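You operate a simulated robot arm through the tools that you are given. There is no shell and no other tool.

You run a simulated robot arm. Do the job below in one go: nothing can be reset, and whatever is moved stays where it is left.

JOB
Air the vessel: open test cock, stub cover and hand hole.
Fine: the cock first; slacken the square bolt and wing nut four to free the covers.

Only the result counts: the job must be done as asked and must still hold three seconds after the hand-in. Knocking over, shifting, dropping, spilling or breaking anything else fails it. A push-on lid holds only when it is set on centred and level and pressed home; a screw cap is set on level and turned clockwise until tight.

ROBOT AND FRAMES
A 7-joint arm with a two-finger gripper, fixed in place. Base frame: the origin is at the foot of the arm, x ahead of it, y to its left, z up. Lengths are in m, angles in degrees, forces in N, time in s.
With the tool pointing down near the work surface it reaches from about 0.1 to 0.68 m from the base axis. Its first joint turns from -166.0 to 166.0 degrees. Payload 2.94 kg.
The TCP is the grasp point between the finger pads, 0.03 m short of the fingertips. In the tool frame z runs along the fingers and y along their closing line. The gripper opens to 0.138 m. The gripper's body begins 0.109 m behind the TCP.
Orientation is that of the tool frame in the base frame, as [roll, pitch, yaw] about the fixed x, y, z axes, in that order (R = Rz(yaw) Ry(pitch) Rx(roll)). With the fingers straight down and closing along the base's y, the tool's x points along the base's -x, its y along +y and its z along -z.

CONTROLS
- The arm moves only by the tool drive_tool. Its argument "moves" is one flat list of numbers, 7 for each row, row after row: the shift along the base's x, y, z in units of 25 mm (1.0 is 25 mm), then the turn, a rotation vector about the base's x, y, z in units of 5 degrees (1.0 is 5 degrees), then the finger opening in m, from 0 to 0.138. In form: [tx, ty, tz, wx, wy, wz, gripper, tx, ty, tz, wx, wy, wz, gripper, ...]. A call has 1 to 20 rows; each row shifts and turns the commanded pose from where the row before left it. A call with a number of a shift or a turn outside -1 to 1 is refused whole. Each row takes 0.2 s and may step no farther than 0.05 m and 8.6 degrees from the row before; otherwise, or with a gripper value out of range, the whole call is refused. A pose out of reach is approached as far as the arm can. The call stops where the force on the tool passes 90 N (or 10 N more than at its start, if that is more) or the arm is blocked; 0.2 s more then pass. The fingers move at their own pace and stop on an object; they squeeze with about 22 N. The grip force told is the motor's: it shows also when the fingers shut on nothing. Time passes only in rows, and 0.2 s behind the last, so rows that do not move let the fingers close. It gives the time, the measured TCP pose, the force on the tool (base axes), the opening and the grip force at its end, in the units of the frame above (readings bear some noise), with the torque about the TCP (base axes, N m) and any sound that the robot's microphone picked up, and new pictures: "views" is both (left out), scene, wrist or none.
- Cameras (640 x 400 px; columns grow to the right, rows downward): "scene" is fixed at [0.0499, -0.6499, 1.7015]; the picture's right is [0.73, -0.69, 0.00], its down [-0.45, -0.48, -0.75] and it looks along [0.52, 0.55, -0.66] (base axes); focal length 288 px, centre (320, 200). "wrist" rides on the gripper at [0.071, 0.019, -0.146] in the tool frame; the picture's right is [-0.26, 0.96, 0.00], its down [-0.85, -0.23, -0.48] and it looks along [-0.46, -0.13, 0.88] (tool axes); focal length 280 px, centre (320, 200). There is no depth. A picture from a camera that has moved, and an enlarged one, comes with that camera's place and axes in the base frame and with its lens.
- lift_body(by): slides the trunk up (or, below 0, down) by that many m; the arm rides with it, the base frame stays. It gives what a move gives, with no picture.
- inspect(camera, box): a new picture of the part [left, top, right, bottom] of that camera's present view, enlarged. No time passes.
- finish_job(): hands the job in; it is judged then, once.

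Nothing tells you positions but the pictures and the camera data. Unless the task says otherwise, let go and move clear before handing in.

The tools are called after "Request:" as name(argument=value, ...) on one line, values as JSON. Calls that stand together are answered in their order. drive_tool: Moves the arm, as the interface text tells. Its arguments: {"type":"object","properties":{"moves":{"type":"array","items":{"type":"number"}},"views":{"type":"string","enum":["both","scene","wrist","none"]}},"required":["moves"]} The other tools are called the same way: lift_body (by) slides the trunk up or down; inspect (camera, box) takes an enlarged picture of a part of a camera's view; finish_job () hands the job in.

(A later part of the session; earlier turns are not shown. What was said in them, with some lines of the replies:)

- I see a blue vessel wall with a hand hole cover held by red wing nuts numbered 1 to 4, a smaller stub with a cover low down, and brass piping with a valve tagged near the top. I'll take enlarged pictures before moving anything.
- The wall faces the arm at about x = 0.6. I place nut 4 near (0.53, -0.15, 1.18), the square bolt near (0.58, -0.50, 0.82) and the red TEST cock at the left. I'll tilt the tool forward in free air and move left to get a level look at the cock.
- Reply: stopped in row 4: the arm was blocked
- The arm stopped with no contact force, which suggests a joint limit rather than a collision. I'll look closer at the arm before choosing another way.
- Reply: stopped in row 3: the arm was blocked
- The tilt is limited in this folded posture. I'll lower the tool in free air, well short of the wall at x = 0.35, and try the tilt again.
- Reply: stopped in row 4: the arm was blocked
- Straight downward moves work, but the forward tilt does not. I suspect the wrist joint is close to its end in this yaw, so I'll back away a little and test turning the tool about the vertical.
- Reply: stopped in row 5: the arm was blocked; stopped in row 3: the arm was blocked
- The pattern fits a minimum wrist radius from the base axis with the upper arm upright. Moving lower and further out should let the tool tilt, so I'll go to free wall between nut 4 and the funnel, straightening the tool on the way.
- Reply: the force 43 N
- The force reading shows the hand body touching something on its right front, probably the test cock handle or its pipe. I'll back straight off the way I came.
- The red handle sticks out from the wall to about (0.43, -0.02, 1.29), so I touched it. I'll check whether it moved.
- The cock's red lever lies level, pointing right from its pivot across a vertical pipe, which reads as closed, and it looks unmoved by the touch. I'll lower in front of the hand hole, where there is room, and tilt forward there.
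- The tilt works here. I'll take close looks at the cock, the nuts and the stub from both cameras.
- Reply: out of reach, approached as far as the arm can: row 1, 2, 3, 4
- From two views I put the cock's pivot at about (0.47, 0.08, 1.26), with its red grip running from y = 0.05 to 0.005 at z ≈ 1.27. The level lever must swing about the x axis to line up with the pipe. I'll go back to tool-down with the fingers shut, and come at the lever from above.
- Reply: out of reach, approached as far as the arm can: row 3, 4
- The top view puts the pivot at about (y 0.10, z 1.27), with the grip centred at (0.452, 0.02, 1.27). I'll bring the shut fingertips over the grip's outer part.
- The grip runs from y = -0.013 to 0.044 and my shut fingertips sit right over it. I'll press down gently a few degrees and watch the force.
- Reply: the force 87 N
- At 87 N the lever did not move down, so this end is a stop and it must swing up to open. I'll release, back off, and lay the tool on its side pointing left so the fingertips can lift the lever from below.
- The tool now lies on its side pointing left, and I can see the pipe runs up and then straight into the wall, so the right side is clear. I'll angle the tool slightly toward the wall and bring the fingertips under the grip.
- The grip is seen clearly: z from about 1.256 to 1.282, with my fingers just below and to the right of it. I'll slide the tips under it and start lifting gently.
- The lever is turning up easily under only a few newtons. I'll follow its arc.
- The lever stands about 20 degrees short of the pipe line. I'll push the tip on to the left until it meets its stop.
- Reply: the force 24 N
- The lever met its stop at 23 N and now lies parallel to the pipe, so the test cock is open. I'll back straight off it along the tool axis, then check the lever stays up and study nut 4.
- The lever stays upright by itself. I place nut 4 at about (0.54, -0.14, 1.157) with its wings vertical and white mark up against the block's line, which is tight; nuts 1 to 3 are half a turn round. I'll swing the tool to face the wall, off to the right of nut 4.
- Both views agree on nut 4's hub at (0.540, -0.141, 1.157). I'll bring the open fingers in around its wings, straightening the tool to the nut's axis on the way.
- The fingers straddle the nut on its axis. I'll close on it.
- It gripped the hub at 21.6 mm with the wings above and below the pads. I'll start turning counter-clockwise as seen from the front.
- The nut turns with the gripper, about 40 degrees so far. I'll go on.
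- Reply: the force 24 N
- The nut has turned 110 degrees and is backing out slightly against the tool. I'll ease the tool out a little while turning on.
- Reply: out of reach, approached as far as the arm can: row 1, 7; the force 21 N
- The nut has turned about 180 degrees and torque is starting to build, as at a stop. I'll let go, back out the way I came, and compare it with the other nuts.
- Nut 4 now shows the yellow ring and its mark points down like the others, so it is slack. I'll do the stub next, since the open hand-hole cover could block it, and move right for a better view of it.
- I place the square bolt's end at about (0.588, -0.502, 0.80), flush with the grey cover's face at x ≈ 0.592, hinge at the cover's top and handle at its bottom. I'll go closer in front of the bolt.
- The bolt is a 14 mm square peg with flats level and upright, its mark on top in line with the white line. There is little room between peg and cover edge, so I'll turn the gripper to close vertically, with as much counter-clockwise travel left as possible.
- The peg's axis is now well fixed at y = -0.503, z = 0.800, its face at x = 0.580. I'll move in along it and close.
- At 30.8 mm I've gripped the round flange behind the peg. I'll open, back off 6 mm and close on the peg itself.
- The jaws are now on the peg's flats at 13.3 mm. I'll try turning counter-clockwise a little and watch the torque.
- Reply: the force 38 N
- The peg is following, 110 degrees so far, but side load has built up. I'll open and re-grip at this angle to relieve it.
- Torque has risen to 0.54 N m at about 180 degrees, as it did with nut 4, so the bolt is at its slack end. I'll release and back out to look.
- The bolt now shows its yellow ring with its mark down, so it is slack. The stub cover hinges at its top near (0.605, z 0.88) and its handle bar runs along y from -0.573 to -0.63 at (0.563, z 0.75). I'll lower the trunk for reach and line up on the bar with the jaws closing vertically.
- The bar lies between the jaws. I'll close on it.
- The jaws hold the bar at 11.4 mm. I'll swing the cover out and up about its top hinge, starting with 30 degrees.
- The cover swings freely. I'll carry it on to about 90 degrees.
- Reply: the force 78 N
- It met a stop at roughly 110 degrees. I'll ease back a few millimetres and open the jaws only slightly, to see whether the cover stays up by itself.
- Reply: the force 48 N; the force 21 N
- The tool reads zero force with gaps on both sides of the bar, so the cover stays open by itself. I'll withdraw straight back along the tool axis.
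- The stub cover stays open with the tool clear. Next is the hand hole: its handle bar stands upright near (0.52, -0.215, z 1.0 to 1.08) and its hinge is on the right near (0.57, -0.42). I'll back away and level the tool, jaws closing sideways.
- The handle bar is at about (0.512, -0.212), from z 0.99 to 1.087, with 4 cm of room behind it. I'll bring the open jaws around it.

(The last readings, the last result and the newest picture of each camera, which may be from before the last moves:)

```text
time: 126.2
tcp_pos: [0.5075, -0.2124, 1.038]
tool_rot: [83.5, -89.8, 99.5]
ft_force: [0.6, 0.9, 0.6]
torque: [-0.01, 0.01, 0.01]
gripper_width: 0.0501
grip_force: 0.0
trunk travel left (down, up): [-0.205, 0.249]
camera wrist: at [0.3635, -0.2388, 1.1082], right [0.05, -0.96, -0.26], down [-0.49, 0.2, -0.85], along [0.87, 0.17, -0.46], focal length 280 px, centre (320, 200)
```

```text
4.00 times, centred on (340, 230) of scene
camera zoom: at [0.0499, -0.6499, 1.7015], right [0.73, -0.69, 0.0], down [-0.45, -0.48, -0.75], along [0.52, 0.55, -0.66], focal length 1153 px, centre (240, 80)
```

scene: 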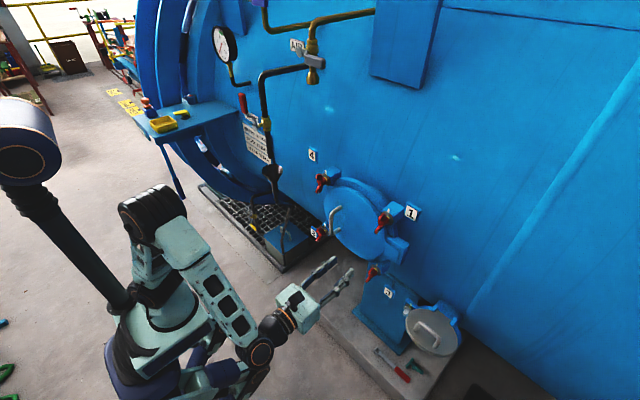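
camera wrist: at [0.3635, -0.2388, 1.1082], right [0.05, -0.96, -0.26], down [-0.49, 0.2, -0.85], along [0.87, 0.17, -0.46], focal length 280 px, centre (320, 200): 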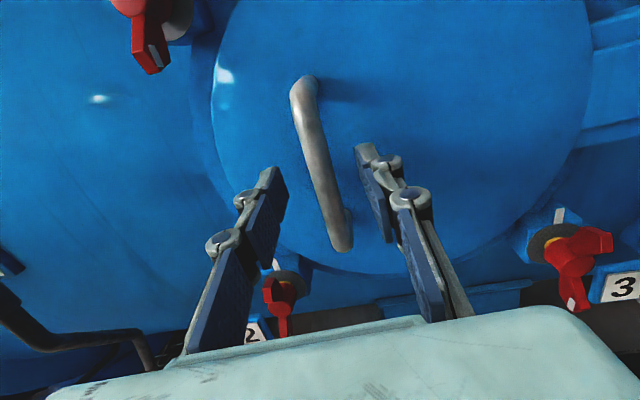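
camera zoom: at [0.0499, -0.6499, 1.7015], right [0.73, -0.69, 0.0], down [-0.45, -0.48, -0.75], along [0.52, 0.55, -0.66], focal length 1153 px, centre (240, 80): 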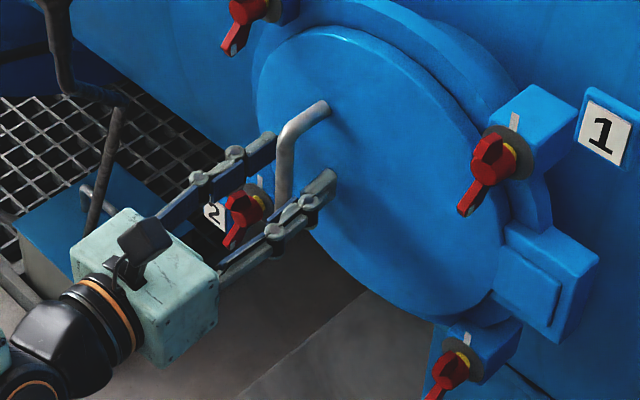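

Request:
drive_tool(moves=[0, 0, 0, 0, 0, 0, 0, 0, 0, 0, 0, 0, 0, 0, 0, 0, 0, 0, 0, 0, 0, 0, 0, 0, 0, 0, 0, 0], views="wrist")

```text
time: 127.2
tcp_pos: [0.5063, -0.2168, 1.0382]
tool_rot: [62.9, -89.8, 119.9]
ft_force: [4.5, -18.4, 5.2]
torque: [0.1, 0.49, -0.1]
gripper_width: 0.0122
grip_force: 38.9
trunk travel left (down, up): [-0.205, 0.249]
camera wrist: at [0.3629, -0.242, 1.1082], right [0.05, -0.96, -0.26], down [-0.49, 0.2, -0.85], along [0.87, 0.17, -0.46], focal length 280 px, centre (320, 200)
```

wrist: 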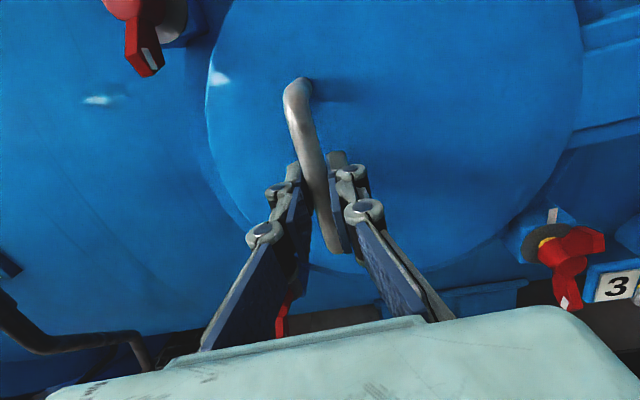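

The jaws hold the bar at 12 mm. I'll start swinging the cover out about its right-hand hinge, turning the tool at half the rate.

Request:
drive_tool(moves=[-0.3, -0.3, 0, 0, 0, 0.25, 0, -0.6, -0.22, 0, 0, 0, 0.5, 0, -0.64, -0.3, 0, 0, 0, 0.5, 0, 0, 0, 0, 0, 0, 0, 0], views="both")

Request:
inspect(camera="scene", box=[310, 160, 430, 280])

```text
time: 128.2
tcp_pos: [0.4673, -0.2298, 1.0383]
tool_rot: [77.8, -89.8, 111.8]
ft_force: [0.0, 3.1, -0.4]
torque: [0.3, -0.48, 0.03]
gripper_width: 0.0123
grip_force: 39.9
trunk travel left (down, up): [-0.205, 0.249]
camera wrist: at [0.3278, -0.2742, 1.1082], right [0.16, -0.95, -0.26], down [-0.51, 0.15, -0.85], along [0.85, 0.27, -0.46], focal length 280 px, centre (320, 200)
```

scene: 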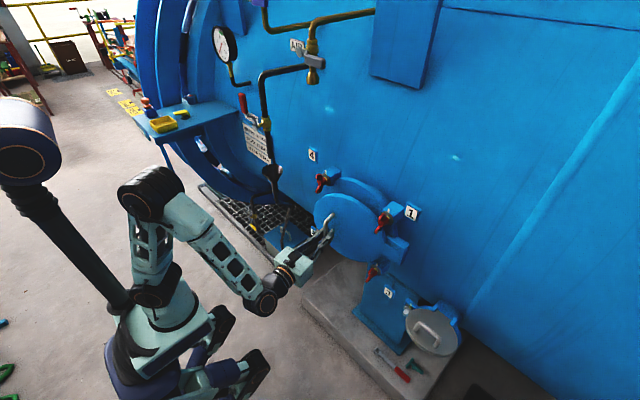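
wrist: 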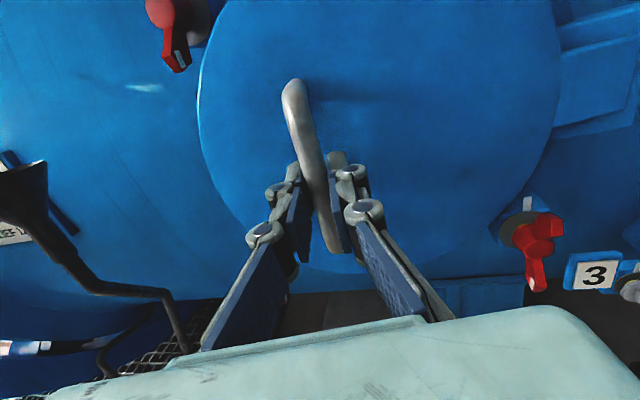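

```text
3.33 times, centred on (370, 220) of scene
camera zoom: at [0.0499, -0.6499, 1.7015], right [0.73, -0.69, 0.0], down [-0.45, -0.48, -0.75], along [0.52, 0.55, -0.66], focal length 961 px, centre (153, 133)
```

zoom: 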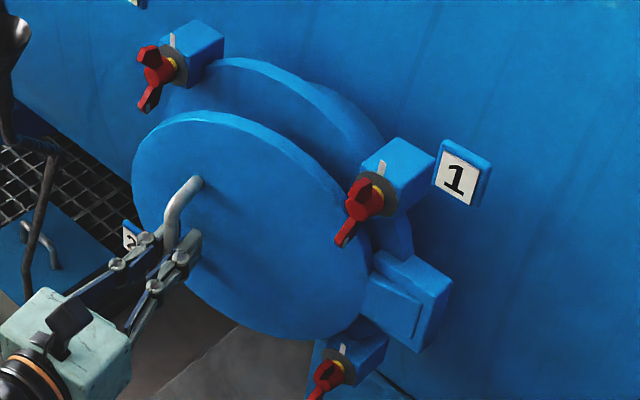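

The cover is swinging with hardly any force. I'll carry on round the arc to about 50 degrees.

Request:
drive_tool(moves=[-0.48, -0.3, 0, 0, 0, 0.4, 0, -0.48, -0.34, 0, 0, 0, 0.4, 0, -0.54, -0.47, 0, 0, 0, 0.5, 0, -0.52, -0.52, 0, 0, 0, 0.5, 0, -0.46, -0.56, 0, 0, 0, 0.5, 0, -0.42, -0.6, 0, 0, 0, 0.5, 0, -0.36, -0.63, 0, 0, 0, 0.5, 0, -0.3, -0.66, 0, 0, 0, 0.5, 0, 0, 0, 0, 0, 0, 0, 0], views="both")

```text
time: 130.2
tcp_pos: [0.3785, -0.3343, 1.04]
tool_rot: [82.4, -89.6, 125.9]
ft_force: [-9.4, 3.0, 4.4]
torque: [0.28, 0.81, -0.01]
gripper_width: 0.0122
grip_force: 36.3
trunk travel left (down, up): [-0.205, 0.249]
camera wrist: at [0.26, -0.4203, 1.1103], right [0.46, -0.85, -0.25], down [-0.52, -0.03, -0.85], along [0.72, 0.52, -0.46], focal length 280 px, centre (320, 200)
```

scene: 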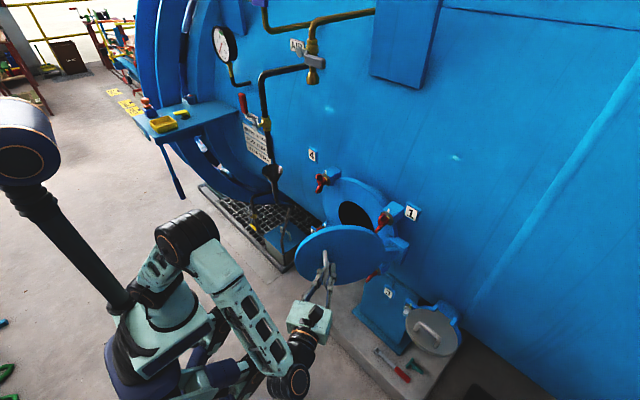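
wrist: 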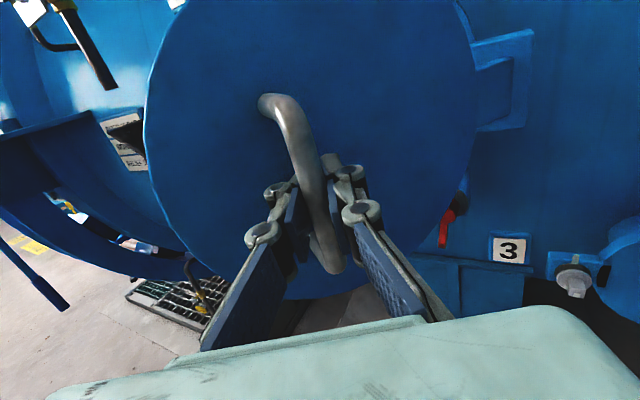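

Request:
drive_tool(moves=[-0.24, -0.68, 0, 0, 0, 0.4, 0, -0.18, -0.7, 0, 0, 0, 0.4, 0, -0.12, -0.715, 0, 0, 0, 0.4, 0, -0.06, -0.72, 0, 0, 0, 0.4, 0, 0, -0.725, 0, 0, 0, 0.4, 0, 0.07, -0.72, 0, 0, 0, 0.4, 0, 0, 0, 0, 0, 0, 0, 0], views="both")

```text
time: 131.8
tcp_pos: [0.3617, -0.4405, 1.039]
tool_rot: [64.4, -89.6, 155.9]
ft_force: [-15.6, -3.6, 12.0]
torque: [0.46, 0.15, -0.13]
gripper_width: 0.0118
grip_force: 36.9
trunk travel left (down, up): [-0.205, 0.249]
camera wrist: at [0.2646, -0.5499, 1.1097], right [0.63, -0.74, -0.25], down [-0.51, -0.14, -0.85], along [0.59, 0.66, -0.46], focal length 280 px, centre (320, 200)
```

scene: 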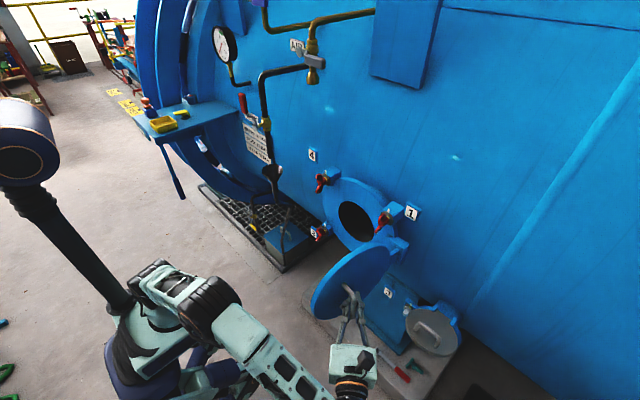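
wrist: 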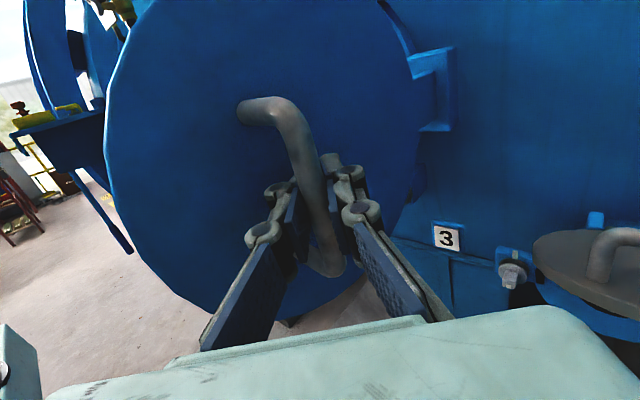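

Request:
drive_tool(moves=[0.08, -0.71, 0, 0, 0, 0, 0, 0.14, -0.7, 0, 0, 0, 0, 0, 0.22, -0.68, 0, 0, 0, -0.2, 0, 0.28, -0.66, 0, 0, 0, -0.2, 0, 0, 0, 0, 0, 0, 0, 0], views="both")

```text
time: 133.0
tcp_pos: [0.3834, -0.508, 1.039]
tool_rot: [70.2, -89.7, 148.1]
ft_force: [1.8, 0.0, 8.0]
torque: [0.43, -0.12, 0.01]
gripper_width: 0.0121
grip_force: 35.9
trunk travel left (down, up): [-0.205, 0.249]
camera wrist: at [0.2826, -0.6143, 1.1091], right [0.6, -0.76, -0.26], down [-0.51, -0.12, -0.85], along [0.61, 0.64, -0.46], focal length 280 px, centre (320, 200)
```

scene: 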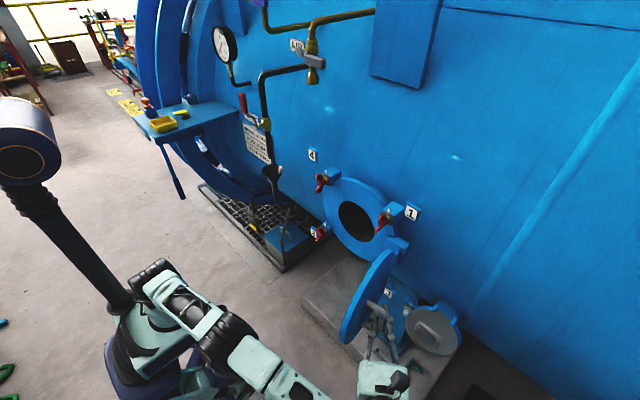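
wrist: 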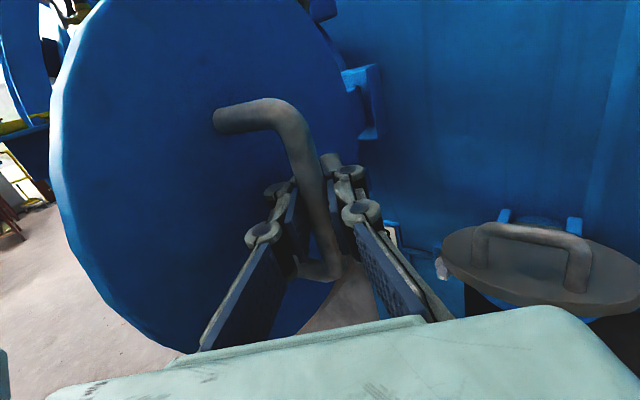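

The cover stands about 100 degrees open. I'll open the jaws slightly and check it stays before backing out.

Request:
drive_tool(moves=[0, 0, 0, 0, 0, 0, 0.028, 0, 0, 0, 0, 0, 0, 0.028, 0, 0, 0, 0, 0, 0, 0.028], views="wrist")

Request:
inspect(camera="wrist", box=[180, 80, 440, 320])

```text
time: 133.8
tcp_pos: [0.3836, -0.5089, 1.037]
tool_rot: [80.8, -89.8, 137.5]
ft_force: [0.6, -0.5, -0.1]
torque: [0.04, -0.01, 0.02]
gripper_width: 0.028
grip_force: 0.2
trunk travel left (down, up): [-0.205, 0.249]
camera wrist: at [0.2822, -0.6146, 1.1085], right [0.6, -0.76, -0.26], down [-0.51, -0.12, -0.85], along [0.61, 0.64, -0.46], focal length 280 px, centre (320, 200)
```

wrist: 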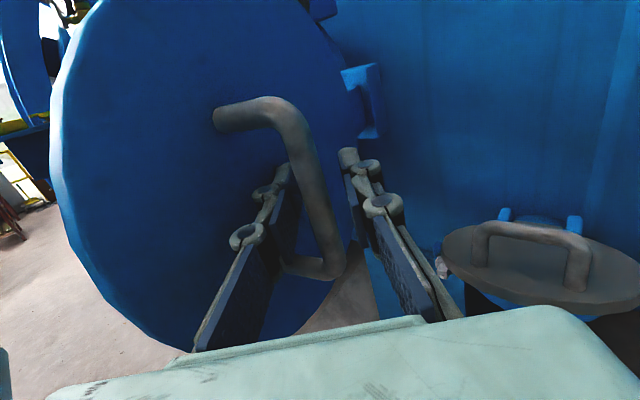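

```text
1.67 times, centred on (310, 200) of wrist
camera zoom: at [0.2822, -0.6146, 1.1085], right [0.6, -0.76, -0.26], down [-0.51, -0.12, -0.85], along [0.61, 0.64, -0.46], focal length 467 px, centre (337, 200)
```

zoom: 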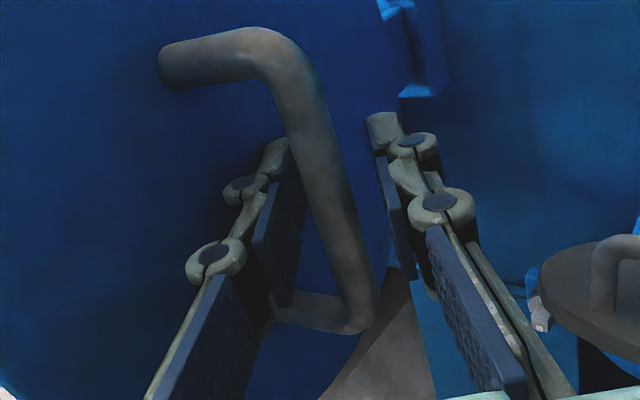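

Request:
drive_tool(moves=[-0.39, -0.31, 0, 0, 0, 0, 0.028, -0.6, -0.47, 0, 0, 0, 0, 0.028, -0.78, -0.6, 0, 0, 0, 0, 0.028, -0.78, -0.4, 0.1, 0, 0, 0, 0.028, 0, 0, 0, 0, 0, 0, 0.028], views="both")

```text
time: 135.0
tcp_pos: [0.3482, -0.5344, 1.0379]
tool_rot: [81.6, -89.9, 136.5]
ft_force: [0.0, 0.2, 0.1]
torque: [-0.01, 0.01, 0.0]
gripper_width: 0.0282
grip_force: 0.0
out of reach, approached as far as the arm can: row 3, 4
trunk travel left (down, up): [-0.205, 0.249]
camera wrist: at [0.2463, -0.6398, 1.1095], right [0.6, -0.76, -0.26], down [-0.51, -0.12, -0.85], along [0.61, 0.64, -0.46], focal length 280 px, centre (320, 200)
```

scene: 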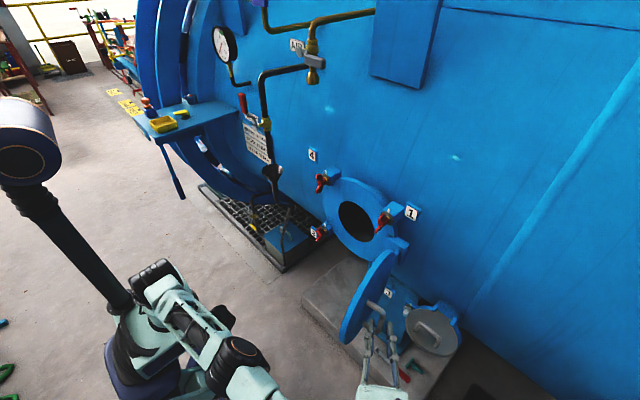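
wrist: 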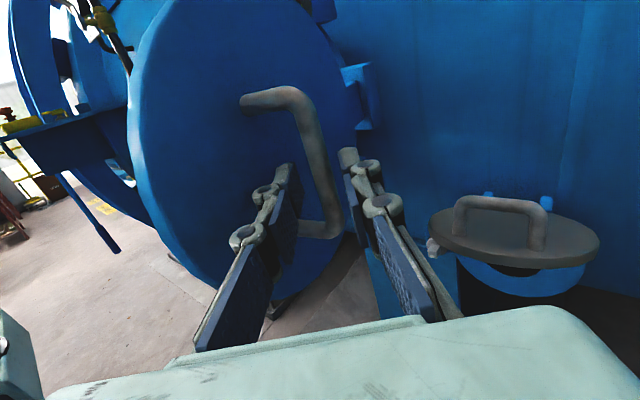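

Both covers stay open and the fingertips are clear of the bar. I'll turn the tool straight while backing away toward the robot.

Request:
drive_tool(moves=[-0.4, -0.15, 0, 0, 0, -1, 0.028, -0.4, -0.15, 0.1, 0, 0, -1, 0.028, -0.4, -0.1, 0.2, 0, 0, -1, 0.028, -0.4, 0, 0.2, 0, 0, -1, 0.028, -0.4, 0, 0.2, 0, 0, -1, 0.028, -0.4, 0, 0.3, 0, 0, -1, 0.028, -0.4, 0, 0.3, 0, 0, -1, 0.028, 0, 0, 0, 0, 0, 0, 0.028], views="both")

Request:
inspect(camera="scene", box=[300, 150, 480, 380])

Request:
inspect(camera="scene", box=[210, 60, 340, 200])

```text
time: 136.8
tcp_pos: [0.2777, -0.5435, 1.0711]
tool_rot: [82.8, -89.7, 100.6]
ft_force: [-0.6, 0.8, -0.4]
torque: [0.01, 0.0, -0.03]
gripper_width: 0.0281
grip_force: 0.1
trunk travel left (down, up): [-0.205, 0.249]
camera wrist: at [0.1342, -0.5713, 1.1422], right [0.06, -0.96, -0.26], down [-0.49, 0.2, -0.85], along [0.87, 0.17, -0.46], focal length 280 px, centre (320, 200)
```

scene: 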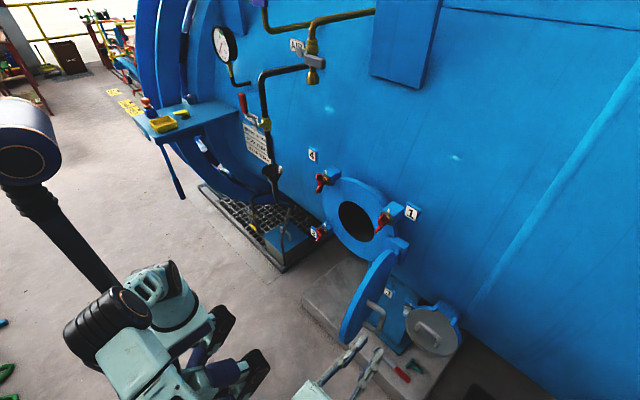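
wrist: 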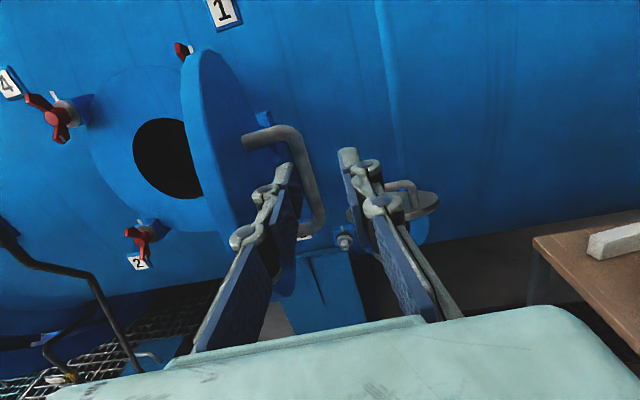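

```text
1.74 times, centred on (390, 265) of scene
camera zoom: at [0.0499, -0.6499, 1.7015], right [0.73, -0.69, 0.0], down [-0.45, -0.48, -0.75], along [0.52, 0.55, -0.66], focal length 501 px, centre (198, 87)
```

zoom: 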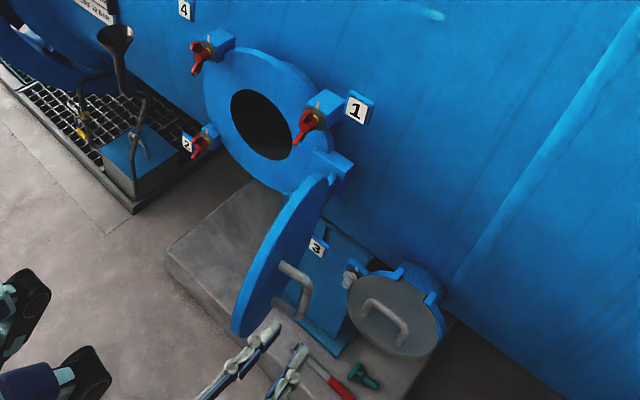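

```text
2.86 times, centred on (275, 130) of scene
camera zoom: at [0.0499, -0.6499, 1.7015], right [0.73, -0.69, 0.0], down [-0.45, -0.48, -0.75], along [0.52, 0.55, -0.66], focal length 824 px, centre (449, 400)
```

zoom: 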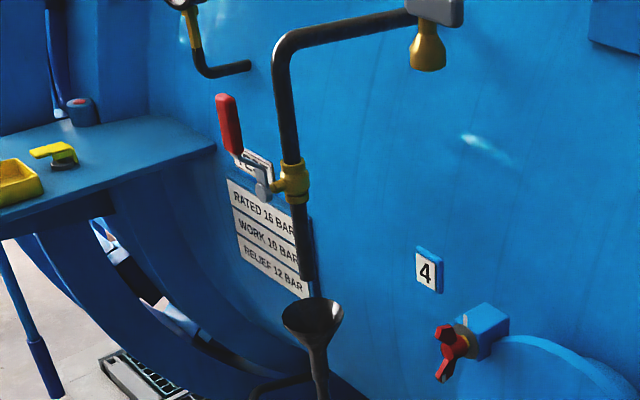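

All three are open. The test cock lever stands in line with its pipe, the stub cover is up showing the bore behind it, and the hand-hole cover is swung to about 100 degrees with its bore in view. Nut 4 and the square bolt are slack, nothing else looks disturbed, and the tool is clear, so I'm handing in.

Request:
finish_job()

```text
The job is handed in.
```

The vessel is aired: the test cock, stub cover and hand hole are all open, and I've handed the job in. The result hasn't come back to me, so this is from the last pictures and force readings before hand-in.

- **Test cock:** I opened this first. The lever swings up, not down; I pushed it to its stop, where it lines up with the pipe, and it stayed there.
- **Square bolt and wing nut four:** I turned each about half a turn counter-clockwise. Both now show their yellow ring, with the mark pointing down like the other nuts.
- **Stub cover:** It swung up to its stop at about 110 degrees and stays open by itself.
- **Hand hole:** The cover stands about 100 degrees open and stays there by itself. I didn't push it to its stop.

While moving in I bumped the test cock's red lever once, at about 40 N. I also pressed it the wrong way, at about 87 N, before finding that it lifts. The pictures showed no movement or damage from either. The wrench and T-key on the plinth weren't touched.
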